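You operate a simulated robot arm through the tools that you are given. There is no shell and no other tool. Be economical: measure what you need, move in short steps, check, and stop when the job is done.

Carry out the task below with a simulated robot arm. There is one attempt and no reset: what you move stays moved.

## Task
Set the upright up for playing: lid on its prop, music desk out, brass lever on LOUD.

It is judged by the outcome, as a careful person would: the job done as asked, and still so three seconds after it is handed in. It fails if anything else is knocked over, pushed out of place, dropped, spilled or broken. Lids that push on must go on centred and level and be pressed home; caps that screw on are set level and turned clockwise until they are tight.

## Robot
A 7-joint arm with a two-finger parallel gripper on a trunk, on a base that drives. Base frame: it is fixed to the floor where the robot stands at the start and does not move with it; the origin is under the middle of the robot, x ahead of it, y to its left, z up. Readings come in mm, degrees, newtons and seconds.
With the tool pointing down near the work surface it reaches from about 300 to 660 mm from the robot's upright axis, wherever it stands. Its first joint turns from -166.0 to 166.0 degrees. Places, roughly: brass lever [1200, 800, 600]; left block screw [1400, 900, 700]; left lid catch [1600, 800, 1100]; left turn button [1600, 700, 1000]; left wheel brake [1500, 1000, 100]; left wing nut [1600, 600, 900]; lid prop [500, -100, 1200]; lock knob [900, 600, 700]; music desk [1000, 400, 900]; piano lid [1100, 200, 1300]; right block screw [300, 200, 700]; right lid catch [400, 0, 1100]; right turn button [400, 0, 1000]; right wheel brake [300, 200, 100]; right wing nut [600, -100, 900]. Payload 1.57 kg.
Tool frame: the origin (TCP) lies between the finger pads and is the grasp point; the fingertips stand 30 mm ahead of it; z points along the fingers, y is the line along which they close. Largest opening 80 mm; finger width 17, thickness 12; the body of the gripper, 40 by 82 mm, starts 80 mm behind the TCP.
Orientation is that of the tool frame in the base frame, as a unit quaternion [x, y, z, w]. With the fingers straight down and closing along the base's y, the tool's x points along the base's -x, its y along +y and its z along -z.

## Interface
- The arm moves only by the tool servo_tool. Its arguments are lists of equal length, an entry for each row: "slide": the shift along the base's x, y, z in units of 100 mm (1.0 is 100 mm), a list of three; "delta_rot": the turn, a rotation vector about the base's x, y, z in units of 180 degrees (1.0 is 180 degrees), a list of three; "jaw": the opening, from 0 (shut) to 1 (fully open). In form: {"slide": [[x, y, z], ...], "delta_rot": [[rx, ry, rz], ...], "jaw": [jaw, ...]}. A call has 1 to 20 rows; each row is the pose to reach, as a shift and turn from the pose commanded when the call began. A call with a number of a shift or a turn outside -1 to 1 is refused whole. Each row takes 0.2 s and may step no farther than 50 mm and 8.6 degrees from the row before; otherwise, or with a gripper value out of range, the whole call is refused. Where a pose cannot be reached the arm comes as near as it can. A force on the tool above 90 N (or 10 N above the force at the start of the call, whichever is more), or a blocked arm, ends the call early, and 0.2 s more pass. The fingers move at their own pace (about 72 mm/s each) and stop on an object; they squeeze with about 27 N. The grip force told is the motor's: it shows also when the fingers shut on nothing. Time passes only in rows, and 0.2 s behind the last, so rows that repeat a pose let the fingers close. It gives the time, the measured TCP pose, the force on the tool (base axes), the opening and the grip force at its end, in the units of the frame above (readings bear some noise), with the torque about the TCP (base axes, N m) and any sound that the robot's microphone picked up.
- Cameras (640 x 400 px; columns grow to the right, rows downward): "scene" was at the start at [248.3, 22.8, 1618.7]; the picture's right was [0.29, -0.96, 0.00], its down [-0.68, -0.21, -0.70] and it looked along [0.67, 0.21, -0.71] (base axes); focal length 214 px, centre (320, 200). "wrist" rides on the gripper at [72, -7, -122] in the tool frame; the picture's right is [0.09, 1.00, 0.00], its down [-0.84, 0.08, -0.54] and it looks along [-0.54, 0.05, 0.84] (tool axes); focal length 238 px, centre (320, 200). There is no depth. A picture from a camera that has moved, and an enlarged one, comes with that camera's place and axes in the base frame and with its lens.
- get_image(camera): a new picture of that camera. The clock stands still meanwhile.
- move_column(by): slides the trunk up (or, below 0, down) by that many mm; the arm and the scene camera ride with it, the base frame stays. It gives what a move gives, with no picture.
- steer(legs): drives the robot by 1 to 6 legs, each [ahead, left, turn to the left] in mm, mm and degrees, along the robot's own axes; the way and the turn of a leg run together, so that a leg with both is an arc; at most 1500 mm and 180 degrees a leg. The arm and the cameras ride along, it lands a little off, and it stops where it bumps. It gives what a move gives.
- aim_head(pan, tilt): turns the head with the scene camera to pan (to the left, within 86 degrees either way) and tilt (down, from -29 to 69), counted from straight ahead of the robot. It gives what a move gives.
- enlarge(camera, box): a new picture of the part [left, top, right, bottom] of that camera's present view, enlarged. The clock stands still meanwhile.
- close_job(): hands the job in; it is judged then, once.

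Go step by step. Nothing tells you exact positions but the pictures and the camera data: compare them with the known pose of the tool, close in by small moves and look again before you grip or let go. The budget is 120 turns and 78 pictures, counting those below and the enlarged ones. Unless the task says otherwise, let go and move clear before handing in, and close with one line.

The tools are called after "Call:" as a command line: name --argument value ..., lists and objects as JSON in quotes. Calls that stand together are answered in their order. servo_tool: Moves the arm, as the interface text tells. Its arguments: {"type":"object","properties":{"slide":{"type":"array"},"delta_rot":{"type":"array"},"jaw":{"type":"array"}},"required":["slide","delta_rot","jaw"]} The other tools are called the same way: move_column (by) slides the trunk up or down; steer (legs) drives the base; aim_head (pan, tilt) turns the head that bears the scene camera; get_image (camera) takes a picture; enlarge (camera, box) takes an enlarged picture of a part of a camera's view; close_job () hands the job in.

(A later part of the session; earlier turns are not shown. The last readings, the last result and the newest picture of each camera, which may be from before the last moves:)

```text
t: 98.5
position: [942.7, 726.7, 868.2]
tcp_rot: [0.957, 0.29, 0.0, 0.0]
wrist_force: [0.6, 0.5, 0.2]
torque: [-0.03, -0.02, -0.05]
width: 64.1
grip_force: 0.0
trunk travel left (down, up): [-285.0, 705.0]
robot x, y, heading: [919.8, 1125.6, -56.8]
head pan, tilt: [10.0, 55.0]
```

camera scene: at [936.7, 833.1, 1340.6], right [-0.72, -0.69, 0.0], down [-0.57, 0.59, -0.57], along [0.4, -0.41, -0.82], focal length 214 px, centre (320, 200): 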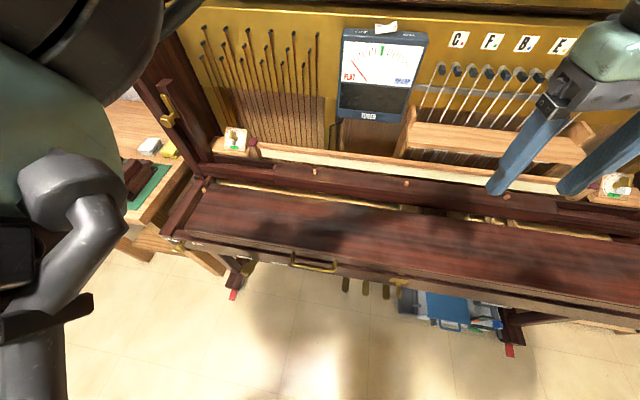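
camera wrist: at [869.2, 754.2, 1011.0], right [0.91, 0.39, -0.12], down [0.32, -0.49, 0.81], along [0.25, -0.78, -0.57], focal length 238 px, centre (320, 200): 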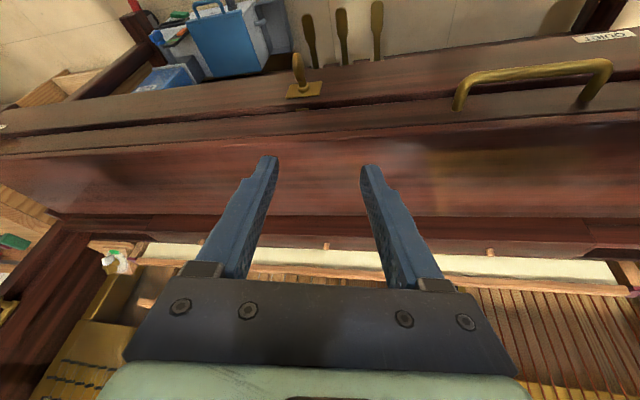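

Jaws now close along the piano's depth. Move over the bar and look.

Call:
servo_tool --slide '[[0.3, -0.04, 0], [0.6, -0.09, 0], [0.9, -0.14, 0], [1.0, -0.15, 0]]' --delta_rot '[[0, 0, 0], [0, 0, 0], [0, 0, 0], [0, 0, 0]]' --jaw '[0.8, 0.8, 0.8, 0.8]'

Call:
get_image --camera "wrist"

```text
t: 99.5
position: [970.4, 755.1, 856.2]
tcp_rot: [0.956, 0.293, 0.001, 0.001]
wrist_force: [0.0, 0.2, 0.3]
torque: [-0.02, -0.01, 0.01]
width: 64.0
grip_force: 0.0
out of reach, approached as far as the arm can: row 1, 2, 3, 4
trunk travel left (down, up): [-285.0, 705.0]
robot x, y, heading: [925.2, 1128.1, -56.3]
head pan, tilt: [10.0, 55.0]
```

```text
12 pictures are left
camera wrist: at [1025.9, 801.1, 978.1], right [0.63, -0.77, 0.0], down [-0.65, -0.53, 0.54], along [-0.42, -0.34, -0.84], focal length 238 px, centre (320, 200)
```

wrist: 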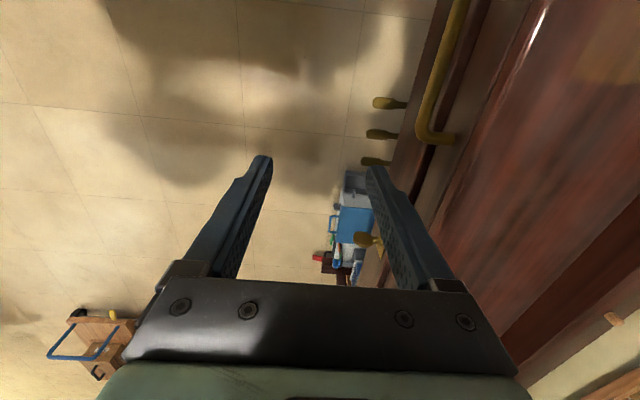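

That yaw cramps the wrist. Alternative: with jaws closing along the keyboard direction I can grip the handle's right post (about (1038, 661, 740)). Turn back and approach it.

Call:
servo_tool --slide '[[0, 0, 0.1], [0, 0, 0.2], [-0.1, -0.1, 0.3], [-0.1, -0.2, 0.3], [-0.1, -0.3, 0.3], [-0.05, -0.4, 0.3], [0, -0.5, 0.3], [0.05, -0.6, 0.3], [0.1, -0.7, 0.3], [0.2, -0.75, 0.3], [0.3, -0.8, 0.3]]' --delta_rot '[[0, 0, 0.047], [0, 0, 0.094], [0, 0, 0.141], [0, 0, 0.188], [0, 0, 0.235], [0, 0, 0.282], [0, 0, 0.329], [0, 0, 0.376], [0, 0, 0.423], [0, 0, 0.47], [0, 0, 0.5]]' --jaw '[0.8, 0.8, 0.8, 0.8, 0.8, 0.8, 0.8, 0.8, 0.7, 0.6, 0.6]'

Call:
get_image --camera "wrist"

```text
t: 101.9
position: [1001.9, 673.8, 888.2]
tcp_rot: [0.469, 0.883, 0.0, 0.0]
wrist_force: [0.1, -1.1, 0.2]
torque: [-0.02, -0.01, 0.0]
width: 48.1
grip_force: 0.0
trunk travel left (down, up): [-285.0, 705.0]
robot x, y, heading: [923.2, 1127.6, -56.4]
head pan, tilt: [10.0, 55.0]
```

```text
11 pictures are left
camera wrist: at [956.2, 730.0, 1011.3], right [0.77, 0.63, 0.0], down [0.53, -0.65, 0.54], along [0.34, -0.42, -0.84], focal length 238 px, centre (320, 200)
```

wrist: 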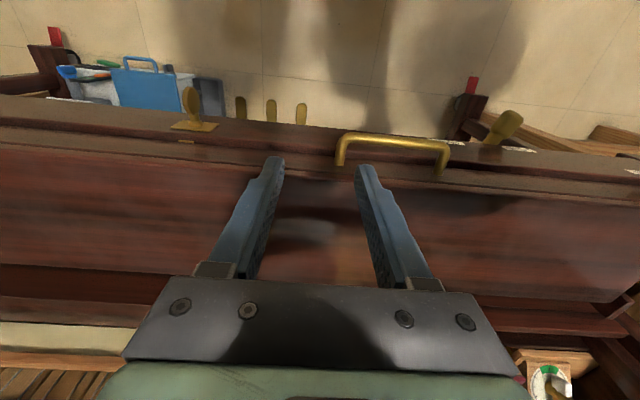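

The post is at about (1042, 664, 740). Descend over it and close.

Call:
servo_tool --slide '[[0.2, -0.05, -0.3], [0.4, -0.1, -0.6], [0.4, -0.1, -0.95]]' --delta_rot '[[0, 0, 0], [0, 0, 0], [0, 0, 0]]' --jaw '[0.6, 0.6, 0.6]'

Call:
servo_tool --slide '[[0, 0, -0.2], [0, 0, -0.36], [0, 0, -0.36], [0, 0, -0.36], [0, 0, -0.36]]' --delta_rot '[[0, 0, 0], [0, 0, 0], [0, 0, 0], [0, 0, 0], [0, 0, 0]]' --jaw '[0.6, 0.6, 0.3, 0, 0]'

```text
t: 102.7
position: [1043.3, 661.8, 794.5]
tcp_rot: [0.471, 0.882, 0.0, 0.001]
wrist_force: [-0.9, -0.3, 0.8]
torque: [0.01, 0.03, 0.0]
width: 47.8
grip_force: 0.0
trunk travel left (down, up): [-285.0, 705.0]
robot x, y, heading: [919.2, 1124.7, -56.2]
head pan, tilt: [10.0, 55.0]
```

```text
t: 103.9
position: [1041.4, 661.1, 758.7]
tcp_rot: [0.471, 0.882, 0.0, 0.001]
wrist_force: [-1.7, -1.5, -2.4]
torque: [-0.2, -0.07, -0.51]
width: 12.8
grip_force: 29.3
trunk travel left (down, up): [-285.0, 705.0]
robot x, y, heading: [917.8, 1125.3, -56.4]
head pan, tilt: [10.0, 55.0]
```

Post gripped (12.8 mm). Swing the fall up along its arc, in stages.

Call:
servo_tool --slide '[[0.0, 0.0, 0.15], [0.003, -0.004, 0.297], [0.017, -0.025, 0.44], [0.035, -0.051, 0.587], [0.06, -0.09, 0.73], [0.093, -0.139, 0.863]]' --delta_rot '[[0, 0, 0], [0, 0, 0], [0, 0, 0], [0, 0, 0], [0, 0, 0], [0, 0, 0]]' --jaw '[0, 0, 0, 0, 0, 0]'

```text
t: 105.3
position: [1042.8, 661.7, 849.6]
tcp_rot: [0.478, 0.878, 0.008, -0.011]
wrist_force: [-30.2, 64.8, -1.0]
torque: [2.24, 1.14, 0.22]
width: 12.6
grip_force: 29.4
trunk travel left (down, up): [-285.0, 705.0]
robot x, y, heading: [920.2, 1127.7, -56.5]
head pan, tilt: [10.0, 55.0]
```

The real hinge lies higher than I assumed; correct the arc.

Call:
servo_tool --slide '[[-0.061, 0.091, 0.19], [-0.033, 0.05, 0.33], [0.01, -0.015, 0.46], [0.056, -0.083, 0.59], [0.105, -0.157, 0.71], [0.162, -0.24, 0.83]]' --delta_rot '[[0, 0, 0], [0, 0, 0], [0, 0, 0], [0, 0, 0], [0, 0, 0], [0, 0, 0]]' --jaw '[0, 0, 0, 0, 0, 0]'

```text
t: 106.7
position: [1066.7, 624.5, 927.5]
tcp_rot: [0.471, 0.882, 0.0, 0.0]
wrist_force: [-7.3, 8.6, -6.3]
torque: [0.68, 0.71, -0.19]
width: 12.0
grip_force: 29.6
trunk travel left (down, up): [-285.0, 705.0]
robot x, y, heading: [921.6, 1123.6, -56.4]
head pan, tilt: [10.0, 55.0]
```

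Call:
servo_tool --slide '[[0.065, -0.1, 0.1], [0.134, -0.2, 0.19], [0.205, -0.305, 0.275], [0.279, -0.415, 0.35], [0.36, -0.535, 0.405], [0.44, -0.656, 0.45]]' --delta_rot '[[0, 0, 0], [0, 0, 0], [0, 0, 0], [0, 0, 0], [0, 0, 0], [0, 0, 0]]' --jaw '[0, 0, 0, 0, 0, 0]'

```text
t: 107.7
position: [1084.7, 597.6, 956.1]
tcp_rot: [0.479, 0.877, 0.0, -0.041]
wrist_force: [-28.1, 37.8, 48.7]
torque: [1.32, 1.02, 0.58]
width: 9.6
grip_force: 27.7
trunk travel left (down, up): [-285.0, 705.0]
robot x, y, heading: [920.3, 1128.1, -56.4]
head pan, tilt: [10.0, 55.0]
stopped in row 5: the force on the tool passed its limit at 110 N (the readings are from after the stop); the commanded pose is now the measured one
```

The fingertips now bump the board beneath the handle. Tilt the tool toward the piano about the grip to clear it.

Call:
servo_tool --slide '[[-0.01, 0.02, 0.05], [-0.02, 0.03, 0.05], [-0.03, 0.05, 0.05], [-0.04, 0.06, 0.04], [-0.05, 0.08, 0.02], [-0.06, 0.09, 0.0]]' --delta_rot '[[-0.034, -0.023, 0], [-0.069, -0.046, 0], [-0.104, -0.07, 0], [-0.138, -0.093, 0], [-0.173, -0.116, 0], [-0.207, -0.14, 0]]' --jaw '[0, 0, 0, 0, 0, 0]'

Call:
get_image --camera "wrist"

```text
t: 108.9
position: [1082.9, 605.9, 951.2]
tcp_rot: [0.464, 0.85, -0.128, 0.215]
wrist_force: [-5.2, 51.0, 57.4]
torque: [0.42, -0.83, 0.36]
width: 0.0
grip_force: 21.0
trunk travel left (down, up): [-285.0, 705.0]
robot x, y, heading: [919.3, 1130.0, -56.4]
head pan, tilt: [10.0, 55.0]
stopped in row 5: the force on the tool passed its limit at 92 N (the readings are from after the stop); the commanded pose is now the measured one
```

```text
10 pictures are left
camera wrist: at [1011.8, 705.8, 1022.7], right [0.8, 0.6, -0.06], down [0.33, -0.35, 0.88], along [0.51, -0.72, -0.47], focal length 238 px, centre (320, 200)
```

wrist: 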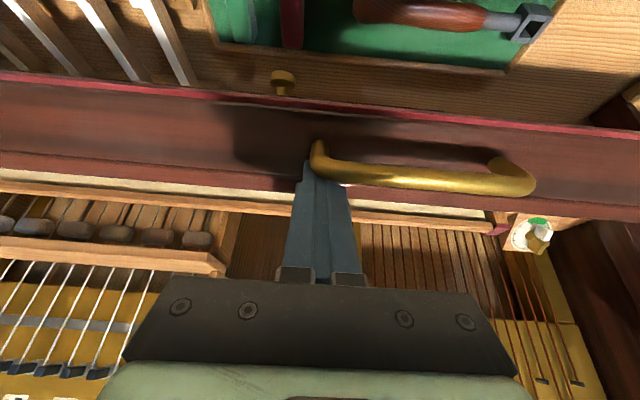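

Grip slipped, but the fall is still held by my fingers at about 60° open, pushing on the handle's post. Keep pushing back along the arc.

Call:
servo_tool --slide '[[0.05, -0.07, 0.06], [0.11, -0.16, 0.12], [0.17, -0.25, 0.16], [0.23, -0.34, 0.19], [0.29, -0.43, 0.21]]' --delta_rot '[[0, 0, 0], [0, 0, 0], [0, 0, 0], [0, 0, 0], [0, 0, 0]]' --jaw '[0, 0, 0, 0, 0]'

Call:
get_image --camera "wrist"

```text
t: 109.3
position: [1082.8, 602.3, 952.4]
tcp_rot: [0.465, 0.851, -0.13, 0.205]
wrist_force: [-6.6, 49.8, 58.1]
torque: [0.48, -0.69, 0.75]
width: 0.0
grip_force: 21.8
trunk travel left (down, up): [-285.0, 705.0]
robot x, y, heading: [919.9, 1129.6, -56.2]
head pan, tilt: [10.0, 55.0]
stopped in row 2: the force on the tool passed its limit at 93 N (the readings are from after the stop); the commanded pose is now the measured one
```

```text
9 pictures are left
camera wrist: at [1015.7, 702.7, 1027.1], right [0.8, 0.6, -0.07], down [0.35, -0.35, 0.87], along [0.49, -0.72, -0.49], focal length 238 px, centre (320, 200)
```

wrist: 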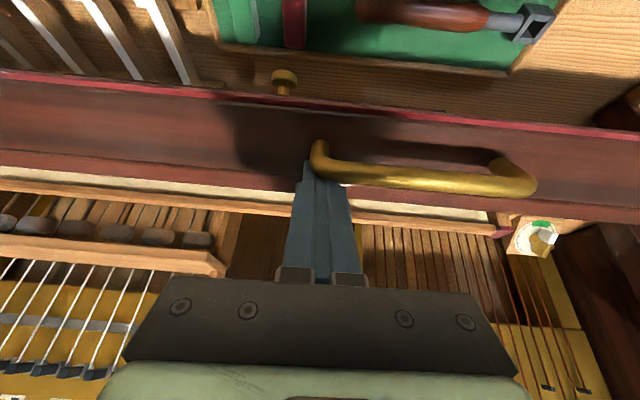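

Jammed on the post. I'll release upward, back the robot off, and instead hook the bar from the front with the tilted fingers underneath it.

Call:
servo_tool --slide '[[-0.03, 0.05, 0.25], [-0.1, 0.15, 0.6], [-0.2, 0.3, 0.9], [-0.35, 0.55, 0.95], [-0.5, 0.8, 0.95]]' --delta_rot '[[0, 0, 0], [0, 0, 0], [0, 0, 0], [0, 0, 0], [0, 0, 0]]' --jaw '[0, 0, 0, 0, 0]'

Call:
steer --legs '[[-130, 0, 0]]'

Call:
servo_tool --slide '[[0, 0, -0.4], [0, 0, -0.8], [0, 0, -1.0], [0, 0, -1.0]]' --delta_rot '[[-0.037, -0.025, 0], [-0.074, -0.05, 0], [-0.11, -0.075, 0], [-0.13, -0.088, 0]]' --jaw '[0, 0, 0, 0]'

Call:
move_column --by -200

Call:
get_image --camera "wrist"

```text
t: 110.7
position: [1041.9, 663.9, 1005.1]
tcp_rot: [0.471, 0.861, -0.124, 0.145]
wrist_force: [0.2, -0.8, -1.0]
torque: [-0.02, 0.01, -0.01]
width: 0.0
grip_force: 21.6
trunk travel left (down, up): [-285.0, 705.0]
robot x, y, heading: [916.1, 1123.9, -56.5]
head pan, tilt: [10.0, 55.0]
stopped in row 5: the arm was blocked; the commanded pose is now the measured one
```

```text
t: 112.0
position: [972.8, 773.0, 1007.1]
tcp_rot: [0.469, 0.862, -0.126, 0.145]
wrist_force: [1.0, -0.8, 0.2]
torque: [0.0, -0.02, -0.02]
width: 0.0
grip_force: 21.1
trunk travel left (down, up): [-285.0, 705.0]
robot x, y, heading: [849.1, 1234.6, -56.2]
head pan, tilt: [10.0, 55.0]
```

```text
t: 113.0
position: [971.9, 767.2, 899.5]
tcp_rot: [0.437, 0.801, -0.242, 0.331]
wrist_force: [0.1, -1.2, -0.6]
torque: [0.0, 0.02, 0.02]
width: 0.2
grip_force: 21.6
trunk travel left (down, up): [-285.0, 705.0]
robot x, y, heading: [846.0, 1236.1, -56.5]
head pan, tilt: [10.0, 55.0]
```

```text
t: 115.2
position: [970.2, 768.2, 700.0]
tcp_rot: [0.437, 0.801, -0.241, 0.331]
wrist_force: [-0.5, 0.0, -0.2]
torque: [0.0, 0.0, 0.03]
width: 0.0
grip_force: 21.3
trunk travel left (down, up): [-85.0, 905.0]
robot x, y, heading: [849.9, 1234.3, -56.2]
head pan, tilt: [10.0, 55.0]
```

```text
8 pictures are left
camera wrist: at [898.4, 886.5, 727.8], right [0.82, 0.55, -0.16], down [0.23, -0.05, 0.97], along [0.53, -0.83, -0.16], focal length 238 px, centre (320, 200)
```

wrist: 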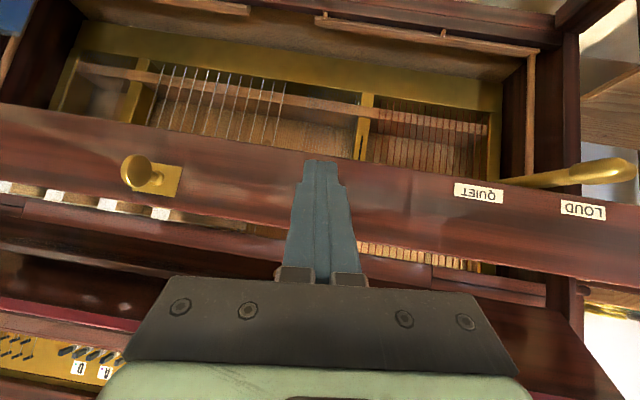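

The fall appears to be open again — my retreat must have carried it over by the handle. Check with the head camera.

Call:
aim_head --pan -12 --tilt 40

Call:
move_column --by 300

Call:
get_image --camera "scene"

```text
t: 116.0
position: [968.5, 770.3, 697.6]
tcp_rot: [0.444, 0.796, -0.241, 0.332]
wrist_force: [-0.6, 0.2, -0.3]
torque: [0.02, -0.04, 0.0]
width: 0.0
grip_force: 21.2
trunk travel left (down, up): [-85.0, 905.0]
robot x, y, heading: [849.5, 1234.5, -56.5]
head pan, tilt: [-12.0, 40.0]
```

```text
t: 119.0
position: [968.5, 771.2, 998.7]
tcp_rot: [0.441, 0.799, -0.24, 0.331]
wrist_force: [-0.3, 0.1, -0.4]
torque: [-0.03, 0.0, 0.03]
width: 0.0
grip_force: 21.1
trunk travel left (down, up): [-385.0, 605.0]
robot x, y, heading: [844.2, 1234.0, -56.4]
head pan, tilt: [-12.0, 40.0]
```

```text
7 pictures are left
camera scene: at [975.0, 1012.9, 1161.3], right [-0.93, -0.37, 0.0], down [-0.24, 0.6, -0.77], along [0.28, -0.71, -0.64], focal length 214 px, centre (320, 200)
```

scene: 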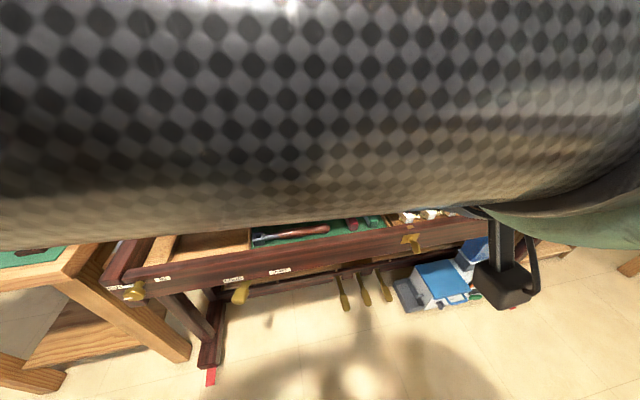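

The keys are uncovered: the fall is open again and the lever is on LOUD. Now a cleaner press on the leaf's knob: tool nearly vertical, so the force is straight down on the knob's outer end. First reposition.

Call:
steer --legs '[[145, -158, 0]]'

Call:
servo_tool --slide '[[0.1, 0.05, 0.05], [0.2, 0.1, 0.1], [0.3, 0.15, 0.1], [0.5, 0.15, 0.1], [0.7, 0.1, 0.1], [0.85, 0.0, 0.1]]' --delta_rot '[[0.034, 0.016, 0.0], [0.068, 0.032, 0.01], [0.102, 0.048, 0.02], [0.136, 0.064, 0.03], [0.17, 0.08, 0.04], [0.201, 0.094, 0.05]]' --jaw '[0, 0, 0, 0, 0, 0]'

Call:
get_image --camera "wrist"

```text
t: 120.6
position: [924.2, 569.4, 997.4]
tcp_rot: [0.441, 0.799, -0.241, 0.331]
wrist_force: [0.1, 0.5, 0.9]
torque: [0.0, 0.0, -0.02]
width: 0.1
grip_force: 21.7
trunk travel left (down, up): [-385.0, 605.0]
robot x, y, heading: [802.4, 1035.4, -56.2]
head pan, tilt: [-12.0, 40.0]
```

```text
t: 122.0
position: [1012.0, 568.9, 1008.6]
tcp_rot: [0.42, 0.904, -0.014, 0.078]
wrist_force: [-0.5, 0.7, 0.1]
torque: [0.01, -0.02, 0.04]
width: 0.1
grip_force: 21.2
trunk travel left (down, up): [-385.0, 605.0]
robot x, y, heading: [804.2, 1033.8, -56.3]
head pan, tilt: [-12.0, 40.0]
```

```text
6 pictures are left
camera wrist: at [945.8, 630.9, 1117.1], right [0.7, 0.71, 0.02], down [0.52, -0.53, 0.67], along [0.49, -0.45, -0.74], focal length 238 px, centre (320, 200)
```

wrist: 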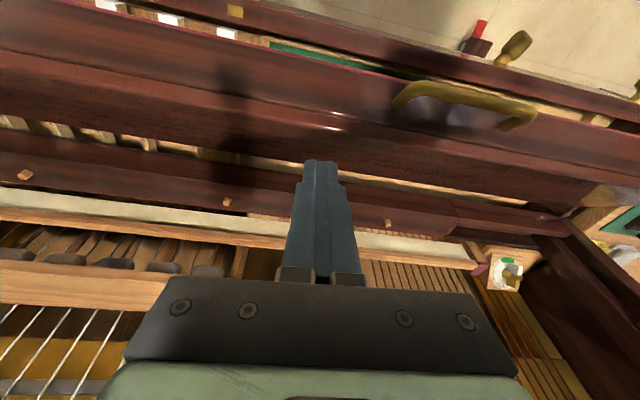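

The fall is actually resting at mid-angle (outer face showing). I'll back off, tilt the fingers 48°, slip them under its lip from the front and swing it fully open.

Call:
steer --legs '[[-130, 0, 0]]'

Call:
servo_tool --slide '[[0, 0, -0.3], [0, 0, -0.6], [0, 0, -0.9], [0.05, -0.08, -1.0], [0.1, -0.15, -1.0]]' --delta_rot '[[-0.037, -0.025, 0], [-0.074, -0.05, 0], [-0.11, -0.075, 0], [-0.147, -0.1, 0], [-0.184, -0.124, 0]]' --jaw '[0, 0, 0, 0, 0]'

```text
t: 123.3
position: [939.6, 675.7, 1007.8]
tcp_rot: [0.419, 0.904, -0.017, 0.077]
wrist_force: [-0.1, -0.1, 0.6]
torque: [0.0, -0.02, 0.03]
width: 0.0
grip_force: 21.9
trunk travel left (down, up): [-385.0, 605.0]
robot x, y, heading: [734.0, 1139.6, -56.0]
head pan, tilt: [-12.0, 40.0]
```

```text
t: 124.5
position: [950.4, 660.3, 907.0]
tcp_rot: [0.375, 0.831, -0.194, 0.363]
wrist_force: [0.2, -0.2, 0.2]
torque: [-0.03, 0.0, -0.02]
width: 0.0
grip_force: 21.3
trunk travel left (down, up): [-385.0, 605.0]
robot x, y, heading: [736.4, 1138.4, -56.3]
head pan, tilt: [-12.0, 40.0]
```

Call:
servo_tool --slide '[[0.167, -0.249, -0.37], [0.335, -0.498, -0.3], [0.446, -0.664, -0.12], [0.547, -0.813, 0.03], [0.625, -0.93, 0.13]]' --delta_rot '[[0, 0, 0], [0, 0, 0], [0, 0, 0], [0, 0, 0], [0, 0, 0]]' --jaw '[0, 0, 0, 0, 0]'

Call:
servo_tool --slide '[[0.067, -0.1, 0.08], [0.134, -0.2, 0.13], [0.2, -0.3, 0.18], [0.27, -0.4, 0.23], [0.35, -0.52, 0.27], [0.42, -0.63, 0.28], [0.5, -0.74, 0.28]]' --delta_rot '[[0, 0, 0], [0, 0, 0], [0, 0, 0], [0, 0, 0], [0, 0, 0], [0, 0, 0], [0, 0, 0]]' --jaw '[0, 0, 0, 0, 0, 0, 0]'

```text
t: 125.7
position: [1013.0, 567.0, 921.2]
tcp_rot: [0.376, 0.83, -0.191, 0.365]
wrist_force: [-2.5, 2.2, -2.8]
torque: [0.08, 0.0, 0.02]
width: 0.0
grip_force: 20.9
trunk travel left (down, up): [-385.0, 605.0]
robot x, y, heading: [733.4, 1140.8, -56.3]
head pan, tilt: [-12.0, 40.0]
```

```text
t: 127.3
position: [1059.2, 495.0, 946.1]
tcp_rot: [0.376, 0.832, -0.19, 0.361]
wrist_force: [-7.5, 14.4, -6.6]
torque: [0.13, 0.08, 0.02]
width: 0.0
grip_force: 21.1
trunk travel left (down, up): [-385.0, 605.0]
robot x, y, heading: [729.2, 1140.0, -56.3]
head pan, tilt: [-12.0, 40.0]
```

The fall swings up with light force. Seat it against its stop, then look.

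Call:
servo_tool --slide '[[0.05, -0.07, 0], [0.1, -0.14, 0], [0.1, -0.14, 0]]' --delta_rot '[[0, 0, 0], [0, 0, 0], [0, 0, 0]]' --jaw '[0, 0, 0]'

Call:
servo_tool --slide '[[-0.15, 0.22, 0], [-0.35, 0.5, 0.1], [-0.45, 0.65, 0.3]]' --delta_rot '[[0, 0, 0], [0, 0, 0], [0, 0, 0]]' --jaw '[0, 0, 0]'

Call:
get_image --camera "wrist"

```text
t: 128.1
position: [1062.7, 488.1, 940.5]
tcp_rot: [0.379, 0.837, -0.183, 0.35]
wrist_force: [-40.4, 74.9, -29.6]
torque: [-0.37, -0.23, -0.13]
width: 0.0
grip_force: 21.3
trunk travel left (down, up): [-385.0, 605.0]
robot x, y, heading: [729.2, 1140.8, -56.2]
head pan, tilt: [-12.0, 40.0]
```

```text
t: 128.9
position: [1013.7, 541.7, 961.3]
tcp_rot: [0.385, 0.833, -0.193, 0.346]
wrist_force: [0.8, 0.6, 0.2]
torque: [0.0, -0.01, 0.0]
width: 0.0
grip_force: 21.5
trunk travel left (down, up): [-385.0, 605.0]
robot x, y, heading: [732.1, 1135.9, -56.0]
head pan, tilt: [-12.0, 40.0]
```

```text
5 pictures are left
camera wrist: at [923.2, 645.0, 993.7], right [0.73, 0.67, -0.12], down [0.21, -0.06, 0.97], along [0.65, -0.74, -0.19], focal length 238 px, centre (320, 200)
```

wrist: 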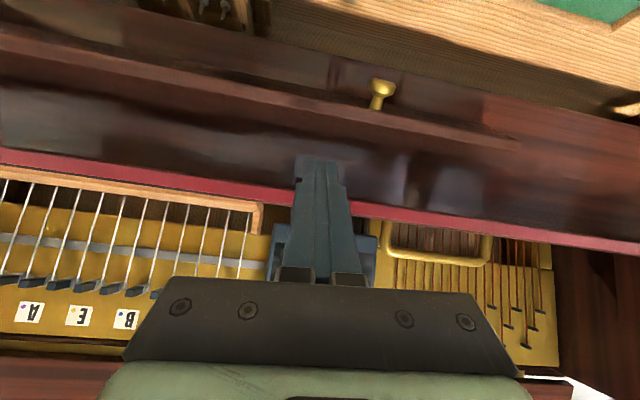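

The fall is open, and the leaf now looks swung out (knob pointing down below its edge). Confirm with a zoom.

Call:
enlarge --camera "wrist" --box '[0, 20, 544, 260]'

```text
1.18 times, centred on (272, 140) of wrist
camera zoom: at [923.2, 645.0, 993.7], right [0.73, 0.67, -0.12], down [0.21, -0.06, 0.97], along [0.65, -0.74, -0.19], focal length 280 px, centre (376, 271)
```

zoom: 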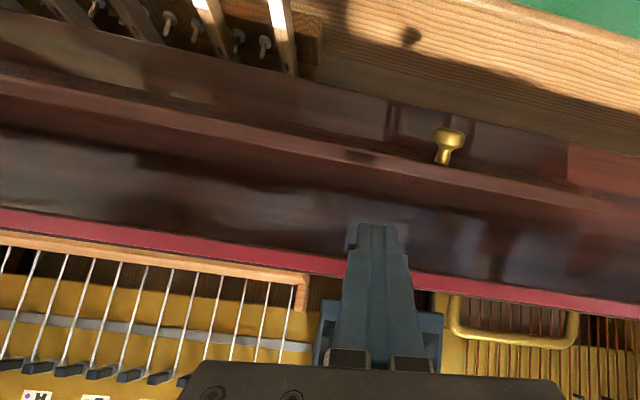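

The leaf did swing out — about 45° or more. I'll gently press it down from above (near the hinge line so the fall isn't tipped) to make sure it reaches its stop.

Call:
servo_tool --slide '[[-0.15, 0.22, 0.2], [-0.35, 0.52, 0.4], [-0.5, 0.75, 0.6], [-0.5, 0.75, 0.8], [-0.5, 0.75, 0.8]]' --delta_rot '[[0.038, 0.025, 0], [0.076, 0.05, 0], [0.114, 0.076, 0], [0.152, 0.102, 0], [0.189, 0.127, 0]]' --jaw '[0, 0, 0, 0, 0]'

Call:
steer --legs '[[115, 0, 0]]'

```text
t: 130.1
position: [983.0, 621.6, 1052.8]
tcp_rot: [0.415, 0.908, -0.007, 0.062]
wrist_force: [-0.8, 0.1, 0.1]
torque: [0.0, -0.02, 0.02]
width: 0.2
grip_force: 21.1
trunk travel left (down, up): [-385.0, 605.0]
robot x, y, heading: [728.7, 1136.6, -56.2]
head pan, tilt: [-12.0, 40.0]
```

```text
t: 131.3
position: [1042.3, 527.2, 1055.0]
tcp_rot: [0.418, 0.906, -0.011, 0.064]
wrist_force: [0.3, -0.4, -0.5]
torque: [0.03, -0.03, 0.0]
width: 0.0
grip_force: 21.1
trunk travel left (down, up): [-385.0, 605.0]
robot x, y, heading: [797.7, 1049.2, -56.4]
head pan, tilt: [-12.0, 40.0]
```

Call:
servo_tool --slide '[[0.1, -0.15, -0.3], [0.2, -0.3, -0.6], [0.2, -0.3, -1.0]]' --delta_rot '[[0, 0, 0], [0, 0, 0], [0, 0, 0]]' --jaw '[0, 0, 0]'

Call:
servo_tool --slide '[[0, 0, -0.2], [0, 0, -0.4], [0, 0, -0.55], [0, 0, -0.65], [0, 0, -0.72]]' --delta_rot '[[0, 0, 0], [0, 0, 0], [0, 0, 0], [0, 0, 0], [0, 0, 0]]' --jaw '[0, 0, 0, 0, 0]'

```text
t: 132.1
position: [1059.3, 499.4, 952.4]
tcp_rot: [0.419, 0.906, -0.011, 0.064]
wrist_force: [0.4, -0.7, 0.6]
torque: [-0.02, 0.0, 0.01]
width: 0.0
grip_force: 21.1
trunk travel left (down, up): [-385.0, 605.0]
robot x, y, heading: [795.5, 1046.8, -56.2]
head pan, tilt: [-12.0, 40.0]
```

```text
t: 133.3
position: [1061.2, 499.0, 881.5]
tcp_rot: [0.418, 0.906, -0.011, 0.063]
wrist_force: [0.4, -0.3, 0.0]
torque: [-0.01, -0.01, 0.02]
width: 0.0
grip_force: 21.2
trunk travel left (down, up): [-385.0, 605.0]
robot x, y, heading: [793.7, 1047.9, -56.6]
head pan, tilt: [-12.0, 40.0]
```

Call:
servo_tool --slide '[[0, 0, -0.08], [0, 0, -0.15], [0, 0, -0.22], [0, 0, -0.28]]' --delta_rot '[[0, 0, 0], [0, 0, 0], [0, 0, 0], [0, 0, 0]]' --jaw '[0, 0, 0, 0]'

```text
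t: 134.4
position: [1063.6, 492.9, 879.5]
tcp_rot: [0.415, 0.906, -0.032, 0.082]
wrist_force: [1.4, 1.6, 33.8]
torque: [-0.85, 0.35, -0.05]
width: 0.0
grip_force: 21.2
trunk travel left (down, up): [-385.0, 605.0]
robot x, y, heading: [792.7, 1049.4, -56.3]
head pan, tilt: [-12.0, 40.0]
stopped in row 4: the force on the tool passed its limit at 92 N (the readings are from after the stop); the commanded pose is now the measured one
```

The leaf met a hard stop at 90 N: the music desk is fully out. Now for the lid: retreat upward, and drive back to the piano's right end.

Call:
servo_tool --slide '[[0, 0, 0.4], [0, 0, 0.8], [-0.1, 0.15, 1.0]]' --delta_rot '[[0, 0, 0], [0, 0, 0], [0, 0, 0]]' --jaw '[0, 0, 0]'

Call:
steer --legs '[[-257, 0, 0]]'

Call:
move_column --by 400

Call:
steer --legs '[[0, -470, 0], [0, 0, 56.5]]'

```text
t: 135.2
position: [1052.2, 509.2, 973.0]
tcp_rot: [0.418, 0.905, -0.023, 0.073]
wrist_force: [0.7, -0.1, -0.7]
torque: [-0.01, -0.02, 0.02]
width: 0.0
grip_force: 21.4
trunk travel left (down, up): [-385.0, 605.0]
robot x, y, heading: [793.6, 1048.6, -56.6]
head pan, tilt: [-12.0, 40.0]
```

```text
t: 137.0
position: [916.5, 717.9, 974.0]
tcp_rot: [0.415, 0.907, -0.024, 0.074]
wrist_force: [0.0, 1.0, -0.2]
torque: [-0.03, 0.0, 0.01]
width: 0.0
grip_force: 21.6
trunk travel left (down, up): [-385.0, 605.0]
robot x, y, heading: [652.2, 1252.7, -56.0]
head pan, tilt: [-12.0, 40.0]
```

```text
t: 140.9
position: [916.5, 717.3, 1373.7]
tcp_rot: [0.414, 0.907, -0.023, 0.075]
wrist_force: [0.0, -1.0, 0.4]
torque: [0.0, 0.01, 0.02]
width: 0.3
grip_force: 21.4
trunk travel left (down, up): [-785.0, 205.0]
robot x, y, heading: [657.9, 1253.8, -56.1]
head pan, tilt: [-12.0, 40.0]
```

```text
t: 146.2
position: [866.5, 935.1, 1373.2]
tcp_rot: [-0.083, 0.993, 0.016, 0.077]
wrist_force: [-0.7, 1.6, -0.1]
torque: [0.03, 0.01, -0.01]
width: 0.1
grip_force: 22.0
trunk travel left (down, up): [-785.0, 205.0]
robot x, y, heading: [272.2, 992.6, 2.7]
head pan, tilt: [-12.0, 40.0]
```

Call:
steer --legs '[[-318, 0, 0], [0, -979, 0], [0, 0, -2.7]]'

Call:
servo_tool --slide '[[0, 0, 0], [0, 0, 0], [0, 0, 0], [0, 0, 0], [0, 0, 0], [0, 0, 0], [0, 0, 0], [0, 0, 0]]' --delta_rot '[[0, 0, -0.045], [0, 0, -0.09], [0, 0, -0.135], [0, 0, -0.18], [0, 0, -0.225], [0, 0, -0.27], [0, 0, -0.315], [0, 0, -0.345]]' --jaw '[0.2, 0.4, 0.6, 0.6, 0.6, 0.6, 0.6, 0.6]'

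```text
t: 153.4
position: [586.0, -81.7, 1372.6]
tcp_rot: [-0.059, 0.995, 0.014, 0.077]
wrist_force: [-1.0, -0.1, -0.2]
torque: [0.02, -0.01, -0.01]
width: 0.2
grip_force: 21.2
trunk travel left (down, up): [-785.0, 205.0]
robot x, y, heading: [-11.2, -0.9, -0.2]
head pan, tilt: [-12.0, 40.0]
```

```text
t: 155.2
position: [586.0, -82.1, 1372.7]
tcp_rot: [0.289, 0.954, -0.013, 0.077]
wrist_force: [0.0, -0.3, -0.1]
torque: [-0.01, 0.03, 0.05]
width: 47.9
grip_force: 0.1
out of reach, approached as far as the arm can: row 6, 7, 8
trunk travel left (down, up): [-785.0, 205.0]
robot x, y, heading: [-7.8, -0.1, -0.2]
head pan, tilt: [-12.0, 40.0]
```

Call:
servo_tool --slide '[[-0.25, -0.15, 0], [-0.49, -0.37, 0], [-0.49, -0.37, -0.4], [-0.49, -0.37, -0.6], [-0.49, -0.37, -0.6]]' --delta_rot '[[0.011, 0.022, 0], [0.022, 0.044, 0], [0.022, 0.044, 0], [0.022, 0.044, 0], [0.022, 0.044, 0]]' --jaw '[0.6, 0.6, 0.6, 0.6, 0.6]'

Call:
get_image --camera "wrist"

```text
t: 156.4
position: [536.5, -119.6, 1311.7]
tcp_rot: [0.289, 0.957, 0.0, 0.0]
wrist_force: [-0.8, 0.5, -1.0]
torque: [0.0, 0.01, -0.01]
width: 47.9
grip_force: 0.0
trunk travel left (down, up): [-785.0, 205.0]
robot x, y, heading: [-9.5, 1.8, -0.3]
head pan, tilt: [-12.0, 40.0]
```

```text
3 pictures are left
camera wrist: at [472.7, -84.5, 1432.7], right [0.47, 0.88, 0.0], down [0.74, -0.4, 0.54], along [0.48, -0.26, -0.84], focal length 238 px, centre (320, 200)
```

wrist: 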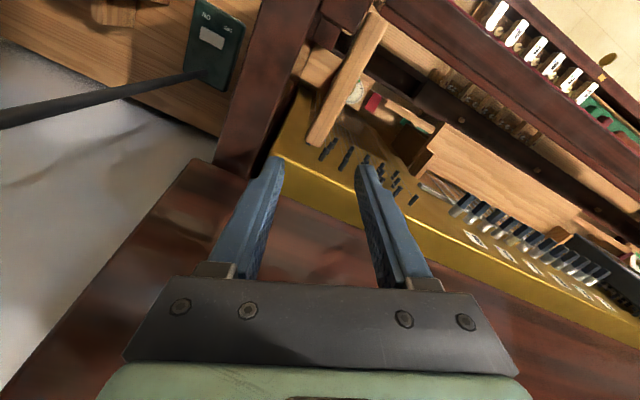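

The prop runs from (481,-32) to (548,-128) at z≈1175. Align the yaw and descend near its free end.

Call:
servo_tool --slide '[[-0.02, 0.05, 0], [-0.04, 0.1, 0], [-0.055, 0.166, 0], [-0.055, 0.166, -0.4], [-0.055, 0.166, -0.7]]' --delta_rot '[[0, 0, -0.042], [0, 0, -0.084], [0, 0, -0.124], [0, 0, -0.124], [0, 0, -0.124]]' --jaw '[0.6, 0.6, 0.6, 0.6, 0.6]'

```text
t: 157.6
position: [504.1, -108.3, 1281.3]
tcp_rot: [0.435, 0.901, -0.001, -0.001]
wrist_force: [1.4, 0.3, 0.7]
torque: [0.03, 0.05, -0.01]
width: 48.0
grip_force: 0.1
out of reach, approached as far as the arm can: row 2, 3, 4, 5
trunk travel left (down, up): [-785.0, 205.0]
robot x, y, heading: [-6.1, 0.5, 0.1]
head pan, tilt: [-12.0, 40.0]
```

The yaw is cramped at this heading. I'll move the tool clear, turn the base to −30° and shift left, so the arm works in a natural posture.

Call:
servo_tool --slide '[[0.05, 0.25, 0.2], [0.15, 0.5, 0.4], [0.3, 0.75, 0.5], [0.45, 0.98, 0.5]]' --delta_rot '[[0, 0, 0.036], [0, 0, 0.072], [0, 0, 0.108], [0, 0, 0.144]]' --jaw '[0.6, 0.6, 0.6, 0.6]'

Call:
servo_tool --slide '[[0.05, 0.4, 0], [0.1, 0.8, 0], [0.11, 0.9, 0]]' --delta_rot '[[0, 0, 0], [0, 0, 0], [0, 0, 0]]' --jaw '[0.6, 0.6, 0.6]'

Call:
steer --legs '[[0, 110, 0], [0, 0, -30]]'

```text
t: 158.6
position: [549.7, -11.5, 1331.5]
tcp_rot: [0.22, 0.975, -0.001, 0.002]
wrist_force: [0.5, 0.0, 0.2]
torque: [0.0, 0.0, 0.0]
width: 47.9
grip_force: 0.0
trunk travel left (down, up): [-785.0, 205.0]
robot x, y, heading: [-5.8, 4.5, -0.1]
head pan, tilt: [-12.0, 40.0]
```

```text
t: 159.4
position: [555.6, 39.5, 1331.1]
tcp_rot: [0.221, 0.975, 0.0, 0.001]
wrist_force: [-0.2, -0.3, -0.6]
torque: [0.0, 0.01, -0.01]
width: 47.9
grip_force: 0.0
out of reach, approached as far as the arm can: row 2, 3
trunk travel left (down, up): [-785.0, 205.0]
robot x, y, heading: [-4.7, -2.0, -0.3]
head pan, tilt: [-12.0, 40.0]
```

```text
t: 162.1
position: [496.8, -142.2, 1331.2]
tcp_rot: [0.467, 0.884, 0.0, 0.001]
wrist_force: [0.4, -0.1, 0.3]
torque: [0.03, 0.01, 0.0]
width: 48.1
grip_force: 0.0
trunk travel left (down, up): [-785.0, 205.0]
robot x, y, heading: [-4.1, 109.8, -30.5]
head pan, tilt: [-12.0, 40.0]
```

Call:
steer --legs '[[40, 0, 0]]'

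Call:
servo_tool --slide '[[-0.01, 0.2, 0], [-0.02, 0.4, -0.1], [0.0, 0.59, -0.3], [0.0, 0.59, -0.7], [0.0, 0.59, -1.0]]' --delta_rot '[[0, 0, 0], [0, 0, 0], [0, 0, 0], [0, 0, 0], [0, 0, 0]]' --jaw '[0.6, 0.6, 0.6, 0.6, 0.6]'

```text
t: 163.0
position: [530.5, -161.6, 1331.7]
tcp_rot: [0.467, 0.884, 0.0, 0.0]
wrist_force: [-0.4, 0.9, 0.4]
torque: [0.0, 0.0, 0.02]
width: 48.1
grip_force: 0.0
trunk travel left (down, up): [-785.0, 205.0]
robot x, y, heading: [28.7, 90.8, -30.1]
head pan, tilt: [-12.0, 40.0]
```

```text
t: 164.2
position: [528.1, -103.2, 1230.6]
tcp_rot: [0.467, 0.884, -0.001, 0.001]
wrist_force: [-0.6, -0.9, 0.1]
torque: [0.02, 0.02, 0.03]
width: 47.9
grip_force: 0.1
out of reach, approached as far as the arm can: row 3, 4
trunk travel left (down, up): [-785.0, 205.0]
robot x, y, heading: [28.7, 90.5, -30.4]
head pan, tilt: [-12.0, 40.0]
```

Over the prop. Descend and grip.

Call:
servo_tool --slide '[[0.02, 0, -0.2], [0.03, 0, -0.4], [0.03, 0, -0.43], [0.03, 0, -0.43], [0.03, 0, -0.43], [0.03, 0, -0.43]]' --delta_rot '[[0, 0, 0], [0, 0, 0], [0, 0, 0], [0, 0, 0], [0, 0, 0], [0, 0, 0]]' --jaw '[0.6, 0.6, 0.5, 0.25, 0, 0]'

```text
t: 165.6
position: [528.9, -105.9, 1188.7]
tcp_rot: [0.467, 0.884, 0.0, 0.0]
wrist_force: [-16.0, -6.7, -4.0]
torque: [-0.3, 0.02, -0.52]
width: 19.4
grip_force: 33.4
trunk travel left (down, up): [-785.0, 205.0]
robot x, y, heading: [24.2, 93.3, -30.5]
head pan, tilt: [-12.0, 40.0]
```

Gripped (19 mm). Raise the prop along its arc.

Call:
servo_tool --slide '[[-0.03, -0.02, 0.1], [-0.046, 0.003, 0.21], [-0.066, 0.035, 0.31], [-0.091, 0.071, 0.41], [-0.125, 0.12, 0.5], [-0.164, 0.18, 0.58]]' --delta_rot '[[0, 0, 0], [0, 0, 0], [0, 0, 0], [0, 0, 0], [0, 0, 0], [0, 0, 0]]' --jaw '[0, 0, 0, 0, 0, 0]'

```text
t: 167.0
position: [515.9, -88.4, 1247.2]
tcp_rot: [0.468, 0.884, -0.001, 0.002]
wrist_force: [-8.8, -18.7, -7.5]
torque: [-1.01, -0.51, -0.32]
width: 19.7
grip_force: 33.7
out of reach, approached as far as the arm can: row 1
trunk travel left (down, up): [-785.0, 205.0]
robot x, y, heading: [27.8, 89.8, -30.4]
head pan, tilt: [-12.0, 40.0]
```

Call:
servo_tool --slide '[[-0.05, 0.07, 0.07], [-0.095, 0.141, 0.13], [-0.15, 0.22, 0.175], [-0.206, 0.307, 0.21], [-0.265, 0.394, 0.23], [-0.324, 0.481, 0.24]]' --delta_rot '[[0, 0, 0], [0, 0, 0], [0, 0, 0], [0, 0, 0], [0, 0, 0], [0, 0, 0]]' --jaw '[0, 0, 0, 0, 0, 0]'

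```text
t: 168.4
position: [483.8, -40.9, 1270.0]
tcp_rot: [0.468, 0.884, -0.002, 0.004]
wrist_force: [-3.3, -18.2, 11.8]
torque: [-0.86, -0.87, -0.21]
width: 19.8
grip_force: 33.4
trunk travel left (down, up): [-785.0, 205.0]
robot x, y, heading: [27.5, 91.3, -30.4]
head pan, tilt: [-12.0, 40.0]
```

Prop should now be upright. Check gently for a stop just beyond vertical.

Call:
servo_tool --slide '[[-0.03, 0.05, 0.02], [-0.06, 0.1, 0.01], [-0.09, 0.13, 0.0]]' --delta_rot '[[0, 0, 0], [0, 0, 0], [0, 0, 0]]' --jaw '[0, 0, 0]'

Call:
get_image --camera "wrist"

```text
t: 169.2
position: [475.8, -26.0, 1269.8]
tcp_rot: [0.467, 0.884, -0.001, 0.003]
wrist_force: [-3.2, -14.7, 5.8]
torque: [-0.91, -0.85, -0.14]
width: 19.5
grip_force: 33.7
trunk travel left (down, up): [-785.0, 205.0]
robot x, y, heading: [28.3, 92.2, -30.5]
head pan, tilt: [-12.0, 40.0]
```

```text
2 pictures are left
camera wrist: at [429.3, 29.9, 1391.1], right [0.77, 0.64, 0.0], down [0.53, -0.65, 0.55], along [0.35, -0.42, -0.84], focal length 238 px, centre (320, 200)
```

wrist: 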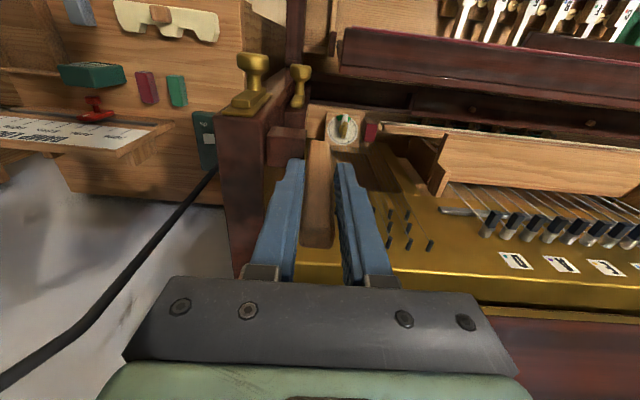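

The prop is upright and still free to move; feel for its forward stop, since the lid's weight will press it that way.

Call:
servo_tool --slide '[[-0.04, 0.06, -0.01], [-0.08, 0.12, -0.03], [-0.12, 0.18, -0.06]]' --delta_rot '[[0, 0, 0], [0, 0, 0], [0, 0, 0]]' --jaw '[0, 0, 0]'

```text
t: 170.0
position: [464.0, -4.4, 1263.8]
tcp_rot: [0.467, 0.884, 0.0, 0.0]
wrist_force: [0.5, 0.2, 0.6]
torque: [0.01, -0.04, 0.0]
width: 0.0
grip_force: 21.1
trunk travel left (down, up): [-785.0, 205.0]
robot x, y, heading: [30.3, 92.5, -30.5]
head pan, tilt: [-12.0, 40.0]
```

The fingers slid off as the prop came against its stop just past vertical. Now clear the arm upward and return the base to its start pose for the lid.

Call:
servo_tool --slide '[[-0.2, 0.3, 0.1], [-0.25, 0.37, 0.5], [-0.25, 0.37, 0.95]]' --delta_rot '[[0, 0, 0], [0, 0, 0], [0, 0, 0]]' --jaw '[0, 0, 0]'

Call:
move_column --by 200

Call:
steer --legs '[[0, 0, 30], [-30, -92, 0]]'

Call:
aim_head --pan -25 --tilt 35

Call:
get_image --camera "scene"

```text
t: 170.8
position: [435.5, 32.5, 1359.1]
tcp_rot: [0.467, 0.884, -0.001, 0.001]
wrist_force: [-0.5, -0.6, -0.2]
torque: [-0.02, -0.03, 0.02]
width: 0.0
grip_force: 21.5
trunk travel left (down, up): [-785.0, 205.0]
robot x, y, heading: [29.5, 88.6, -30.6]
head pan, tilt: [-12.0, 40.0]
```

```text
t: 172.9
position: [436.1, 31.6, 1558.1]
tcp_rot: [0.467, 0.884, 0.0, 0.0]
wrist_force: [0.7, 1.1, -0.4]
torque: [-0.03, 0.01, -0.02]
width: 0.0
grip_force: 21.8
trunk travel left (down, up): [-985.0, 5.0]
robot x, y, heading: [27.2, 90.2, -30.7]
head pan, tilt: [-12.0, 40.0]
```

```text
t: 175.5
position: [381.2, 154.9, 1558.0]
tcp_rot: [0.226, 0.974, -0.002, 0.001]
wrist_force: [-0.2, 0.8, 0.6]
torque: [-0.02, 0.01, -0.01]
width: 0.0
grip_force: 21.7
trunk travel left (down, up): [-985.0, 5.0]
robot x, y, heading: [-4.2, 2.9, -0.6]
head pan, tilt: [-12.0, 40.0]
```

```text
t: 176.3
position: [382.9, 152.2, 1559.7]
tcp_rot: [0.225, 0.974, -0.001, 0.001]
wrist_force: [0.1, 0.4, -0.4]
torque: [0.0, 0.01, 0.0]
width: 0.2
grip_force: 21.0
trunk travel left (down, up): [-985.0, 5.0]
robot x, y, heading: [-2.7, 2.0, -0.9]
head pan, tilt: [-25.0, 35.0]
```

```text
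1 pictures are left
camera scene: at [246.2, -40.2, 1768.9], right [-0.43, -0.9, 0.0], down [-0.52, 0.25, -0.82], along [0.74, -0.36, -0.57], focal length 214 px, centre (320, 200)
```

scene: 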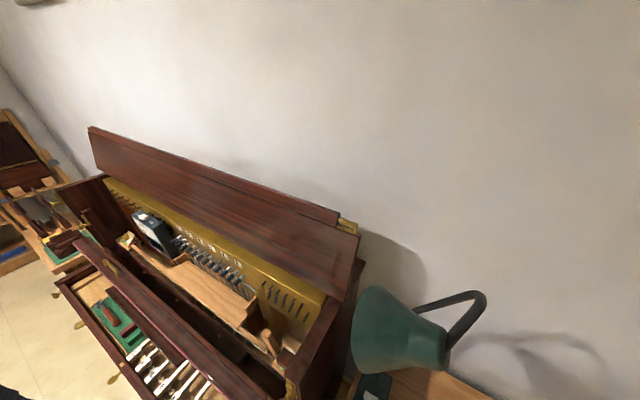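

The prop stands upright and the lid still leans back. I'll bring the open jaws as a fork over the lid's upper edge near its right end, jaws across its thickness.

Call:
servo_tool --slide '[[0.12, -0.25, 0], [0.24, -0.5, 0], [0.36, -0.75, 0], [0.48, -0.99, 0]]' --delta_rot '[[0, 0, 0.04], [0, 0, 0.08], [0, 0, 0.12], [0, 0, 0.155]]' --jaw '[0.3, 0.6, 1, 1]'

Call:
servo_tool --slide '[[0.12, -0.25, 0], [0.24, -0.5, 0], [0.36, -0.75, 0], [0.48, -0.99, 0]]' --delta_rot '[[0, 0, 0.04], [0, 0, 0.08], [0, 0, 0.12], [0, 0, 0.155]]' --jaw '[1, 1, 1, 1]'

Call:
servo_tool --slide '[[0.12, -0.25, 0], [0.24, -0.5, 0], [0.36, -0.75, 0], [0.48, -0.99, 0]]' --delta_rot '[[0, 0, 0], [0, 0, 0], [0, 0, 0], [0, 0, 0]]' --jaw '[1, 1, 1, 1]'

Call:
servo_tool --slide '[[0.12, -0.25, 0], [0.24, -0.5, 0], [0.36, -0.75, 0], [0.47, -0.97, 0]]' --delta_rot '[[0, 0, 0], [0, 0, 0], [0, 0, 0], [0, 0, 0]]' --jaw '[1, 1, 1, 1]'

```text
t: 177.3
position: [431.4, 53.0, 1555.0]
tcp_rot: [-0.017, 1.0, 0.0, 0.001]
wrist_force: [0.2, 0.2, 0.3]
torque: [0.05, 0.0, 0.01]
width: 80.0
grip_force: 0.1
trunk travel left (down, up): [-985.0, 5.0]
robot x, y, heading: [-6.3, 2.6, -0.7]
head pan, tilt: [-25.0, 35.0]
```

```text
t: 178.3
position: [478.2, -44.3, 1556.9]
tcp_rot: [-0.258, 0.966, 0.001, 0.001]
wrist_force: [0.2, 0.1, -0.3]
torque: [0.0, -0.01, 0.0]
width: 79.9
grip_force: 0.1
trunk travel left (down, up): [-985.0, 5.0]
robot x, y, heading: [-5.7, 7.1, -0.6]
head pan, tilt: [-25.0, 35.0]
```

```text
t: 179.3
position: [526.5, -148.1, 1557.0]
tcp_rot: [-0.256, 0.967, 0.0, 0.001]
wrist_force: [-0.2, -0.1, -1.0]
torque: [0.02, 0.01, -0.04]
width: 79.9
grip_force: 0.1
trunk travel left (down, up): [-985.0, 5.0]
robot x, y, heading: [-3.1, 8.0, -0.8]
head pan, tilt: [-25.0, 35.0]
```

```text
t: 180.3
position: [571.1, -240.9, 1556.8]
tcp_rot: [-0.256, 0.967, 0.002, 0.0]
wrist_force: [1.0, -0.3, -0.4]
torque: [0.05, -0.01, -0.03]
width: 79.8
grip_force: 0.1
trunk travel left (down, up): [-985.0, 5.0]
robot x, y, heading: [-5.3, 3.0, -0.7]
head pan, tilt: [-25.0, 35.0]
```

The fork is above the lid edge. Descend over it, minding forces.

Call:
servo_tool --slide '[[0.03, -0.04, -0.4], [0.03, -0.04, -0.7], [0.03, -0.04, -0.95]]' --delta_rot '[[0, 0, 0], [0, 0, 0], [0, 0, 0]]' --jaw '[1, 1, 1]'

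Call:
servo_tool --slide '[[0, 0, -0.15], [0, 0, -0.3]]' --delta_rot '[[0, 0, 0], [0, 0, 0]]' --jaw '[1, 1]'

```text
t: 181.1
position: [574.4, -246.0, 1462.1]
tcp_rot: [-0.256, 0.967, 0.0, 0.0]
wrist_force: [-0.4, 0.0, 1.2]
torque: [0.0, 0.01, 0.02]
width: 79.9
grip_force: 0.0
trunk travel left (down, up): [-985.0, 5.0]
robot x, y, heading: [-3.8, 0.4, -0.7]
head pan, tilt: [-25.0, 35.0]
```

```text
t: 181.7
position: [574.6, -245.8, 1433.0]
tcp_rot: [-0.256, 0.967, 0.0, 0.0]
wrist_force: [0.5, 0.4, -1.1]
torque: [-0.01, 0.03, 0.0]
width: 80.2
grip_force: 0.1
trunk travel left (down, up): [-985.0, 5.0]
robot x, y, heading: [-0.6, 1.0, -0.8]
head pan, tilt: [-25.0, 35.0]
```

No contact. Close the jaws to feel whether the lid is between them.

Call:
servo_tool --slide '[[0, 0, -0.05], [0, 0, -0.05], [0, 0, -0.05], [0, 0, -0.05]]' --delta_rot '[[0, 0, 0], [0, 0, 0], [0, 0, 0], [0, 0, 0]]' --jaw '[0.7, 0.4, 0.1, 0]'

```text
t: 182.7
position: [574.1, -244.9, 1428.0]
tcp_rot: [-0.257, 0.966, 0.002, 0.001]
wrist_force: [-3.6, 4.5, 2.8]
torque: [1.6, 0.95, 0.34]
width: 32.4
grip_force: 41.0
trunk travel left (down, up): [-985.0, 5.0]
robot x, y, heading: [1.4, 1.3, -0.8]
head pan, tilt: [-25.0, 35.0]
```

Lid gripped (32 mm). Swing it forward about its hinge, rotating the tool along.

Call:
servo_tool --slide '[[-0.08, 0.118, 0.03], [-0.159, 0.237, 0.055], [-0.24, 0.356, 0.066], [-0.32, 0.476, 0.07]]' --delta_rot '[[-0.0185, -0.0124, 0], [-0.0369, -0.0248, 0], [-0.0553, -0.0372, 0], [-0.0738, -0.0496, 0]]' --jaw '[0, 0, 0, 0]'

```text
t: 183.7
position: [540.5, -193.6, 1433.2]
tcp_rot: [-0.255, 0.958, -0.126, 0.044]
wrist_force: [-9.1, 7.8, -14.5]
torque: [2.16, 1.05, 0.27]
width: 31.6
grip_force: 40.4
trunk travel left (down, up): [-985.0, 5.0]
robot x, y, heading: [-0.9, 2.8, -0.6]
head pan, tilt: [-25.0, 35.0]
```

Call:
servo_tool --slide '[[-0.081, 0.12, -0.02], [-0.161, 0.239, -0.05], [-0.24, 0.357, -0.085], [-0.317, 0.472, -0.12], [-0.394, 0.586, -0.17], [-0.468, 0.696, -0.23]]' --delta_rot '[[-0.0185, -0.0124, 0], [-0.0369, -0.0248, 0], [-0.0553, -0.0372, 0], [-0.0738, -0.0496, 0], [-0.0922, -0.062, 0], [-0.1107, -0.0744, 0]]' --jaw '[0, 0, 0, 0, 0, 0]'

```text
t: 185.1
position: [493.1, -123.4, 1409.0]
tcp_rot: [-0.242, 0.91, -0.317, 0.11]
wrist_force: [-12.5, 8.7, -11.2]
torque: [1.96, 1.24, 0.57]
width: 32.0
grip_force: 40.5
trunk travel left (down, up): [-985.0, 5.0]
robot x, y, heading: [-4.5, 2.3, -0.9]
head pan, tilt: [-25.0, 35.0]
```

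Call:
servo_tool --slide '[[-0.072, 0.107, -0.066], [-0.141, 0.209, -0.141], [-0.207, 0.308, -0.224], [-0.27, 0.401, -0.316], [-0.328, 0.488, -0.414], [-0.383, 0.569, -0.52]]' --delta_rot '[[-0.0185, -0.0124, 0], [-0.0369, -0.0248, 0], [-0.0553, -0.0372, 0], [-0.0738, -0.0496, 0], [-0.0922, -0.062, 0], [-0.1107, -0.0744, 0]]' --jaw '[0, 0, 0, 0, 0, 0]'

```text
t: 186.5
position: [456.2, -69.5, 1354.0]
tcp_rot: [-0.219, 0.822, -0.497, 0.169]
wrist_force: [-9.6, 8.6, -20.8]
torque: [2.31, 1.24, 1.04]
width: 32.7
grip_force: 40.8
trunk travel left (down, up): [-985.0, 5.0]
robot x, y, heading: [-2.7, 1.8, -0.7]
head pan, tilt: [-25.0, 35.0]
```

Going well. Lower more carefully toward the prop.

Call:
servo_tool --slide '[[-0.026, 0.038, -0.056], [-0.051, 0.076, -0.113], [-0.075, 0.11, -0.172], [-0.097, 0.144, -0.232]]' --delta_rot '[[-0.0092, -0.0062, 0], [-0.0185, -0.0124, 0], [-0.0277, -0.0186, 0], [-0.0369, -0.0248, 0]]' --jaw '[0, 0, 0, 0]'

```text
t: 187.5
position: [448.5, -55.2, 1333.5]
tcp_rot: [-0.21, 0.783, -0.554, 0.189]
wrist_force: [-1.3, 5.3, -25.0]
torque: [1.47, 2.12, -0.12]
width: 33.9
grip_force: 41.2
trunk travel left (down, up): [-985.0, 5.0]
robot x, y, heading: [-3.4, 4.4, -0.7]
head pan, tilt: [-25.0, 35.0]
```

Call:
servo_tool --slide '[[-0.021, 0.032, -0.061], [-0.041, 0.061, -0.124], [-0.06, 0.09, -0.188], [-0.078, 0.115, -0.253]]' --delta_rot '[[-0.0092, -0.0062, 0], [-0.0185, -0.0124, 0], [-0.0277, -0.0186, 0], [-0.0369, -0.0248, 0]]' --jaw '[0, 0, 0, 0]'

```text
t: 188.5
position: [441.6, -44.6, 1310.8]
tcp_rot: [-0.198, 0.742, -0.606, 0.209]
wrist_force: [-4.9, -1.7, -22.2]
torque: [1.41, 2.19, -0.29]
width: 34.7
grip_force: 42.6
trunk travel left (down, up): [-985.0, 5.0]
robot x, y, heading: [-3.6, 8.0, -0.8]
head pan, tilt: [-25.0, 35.0]
```

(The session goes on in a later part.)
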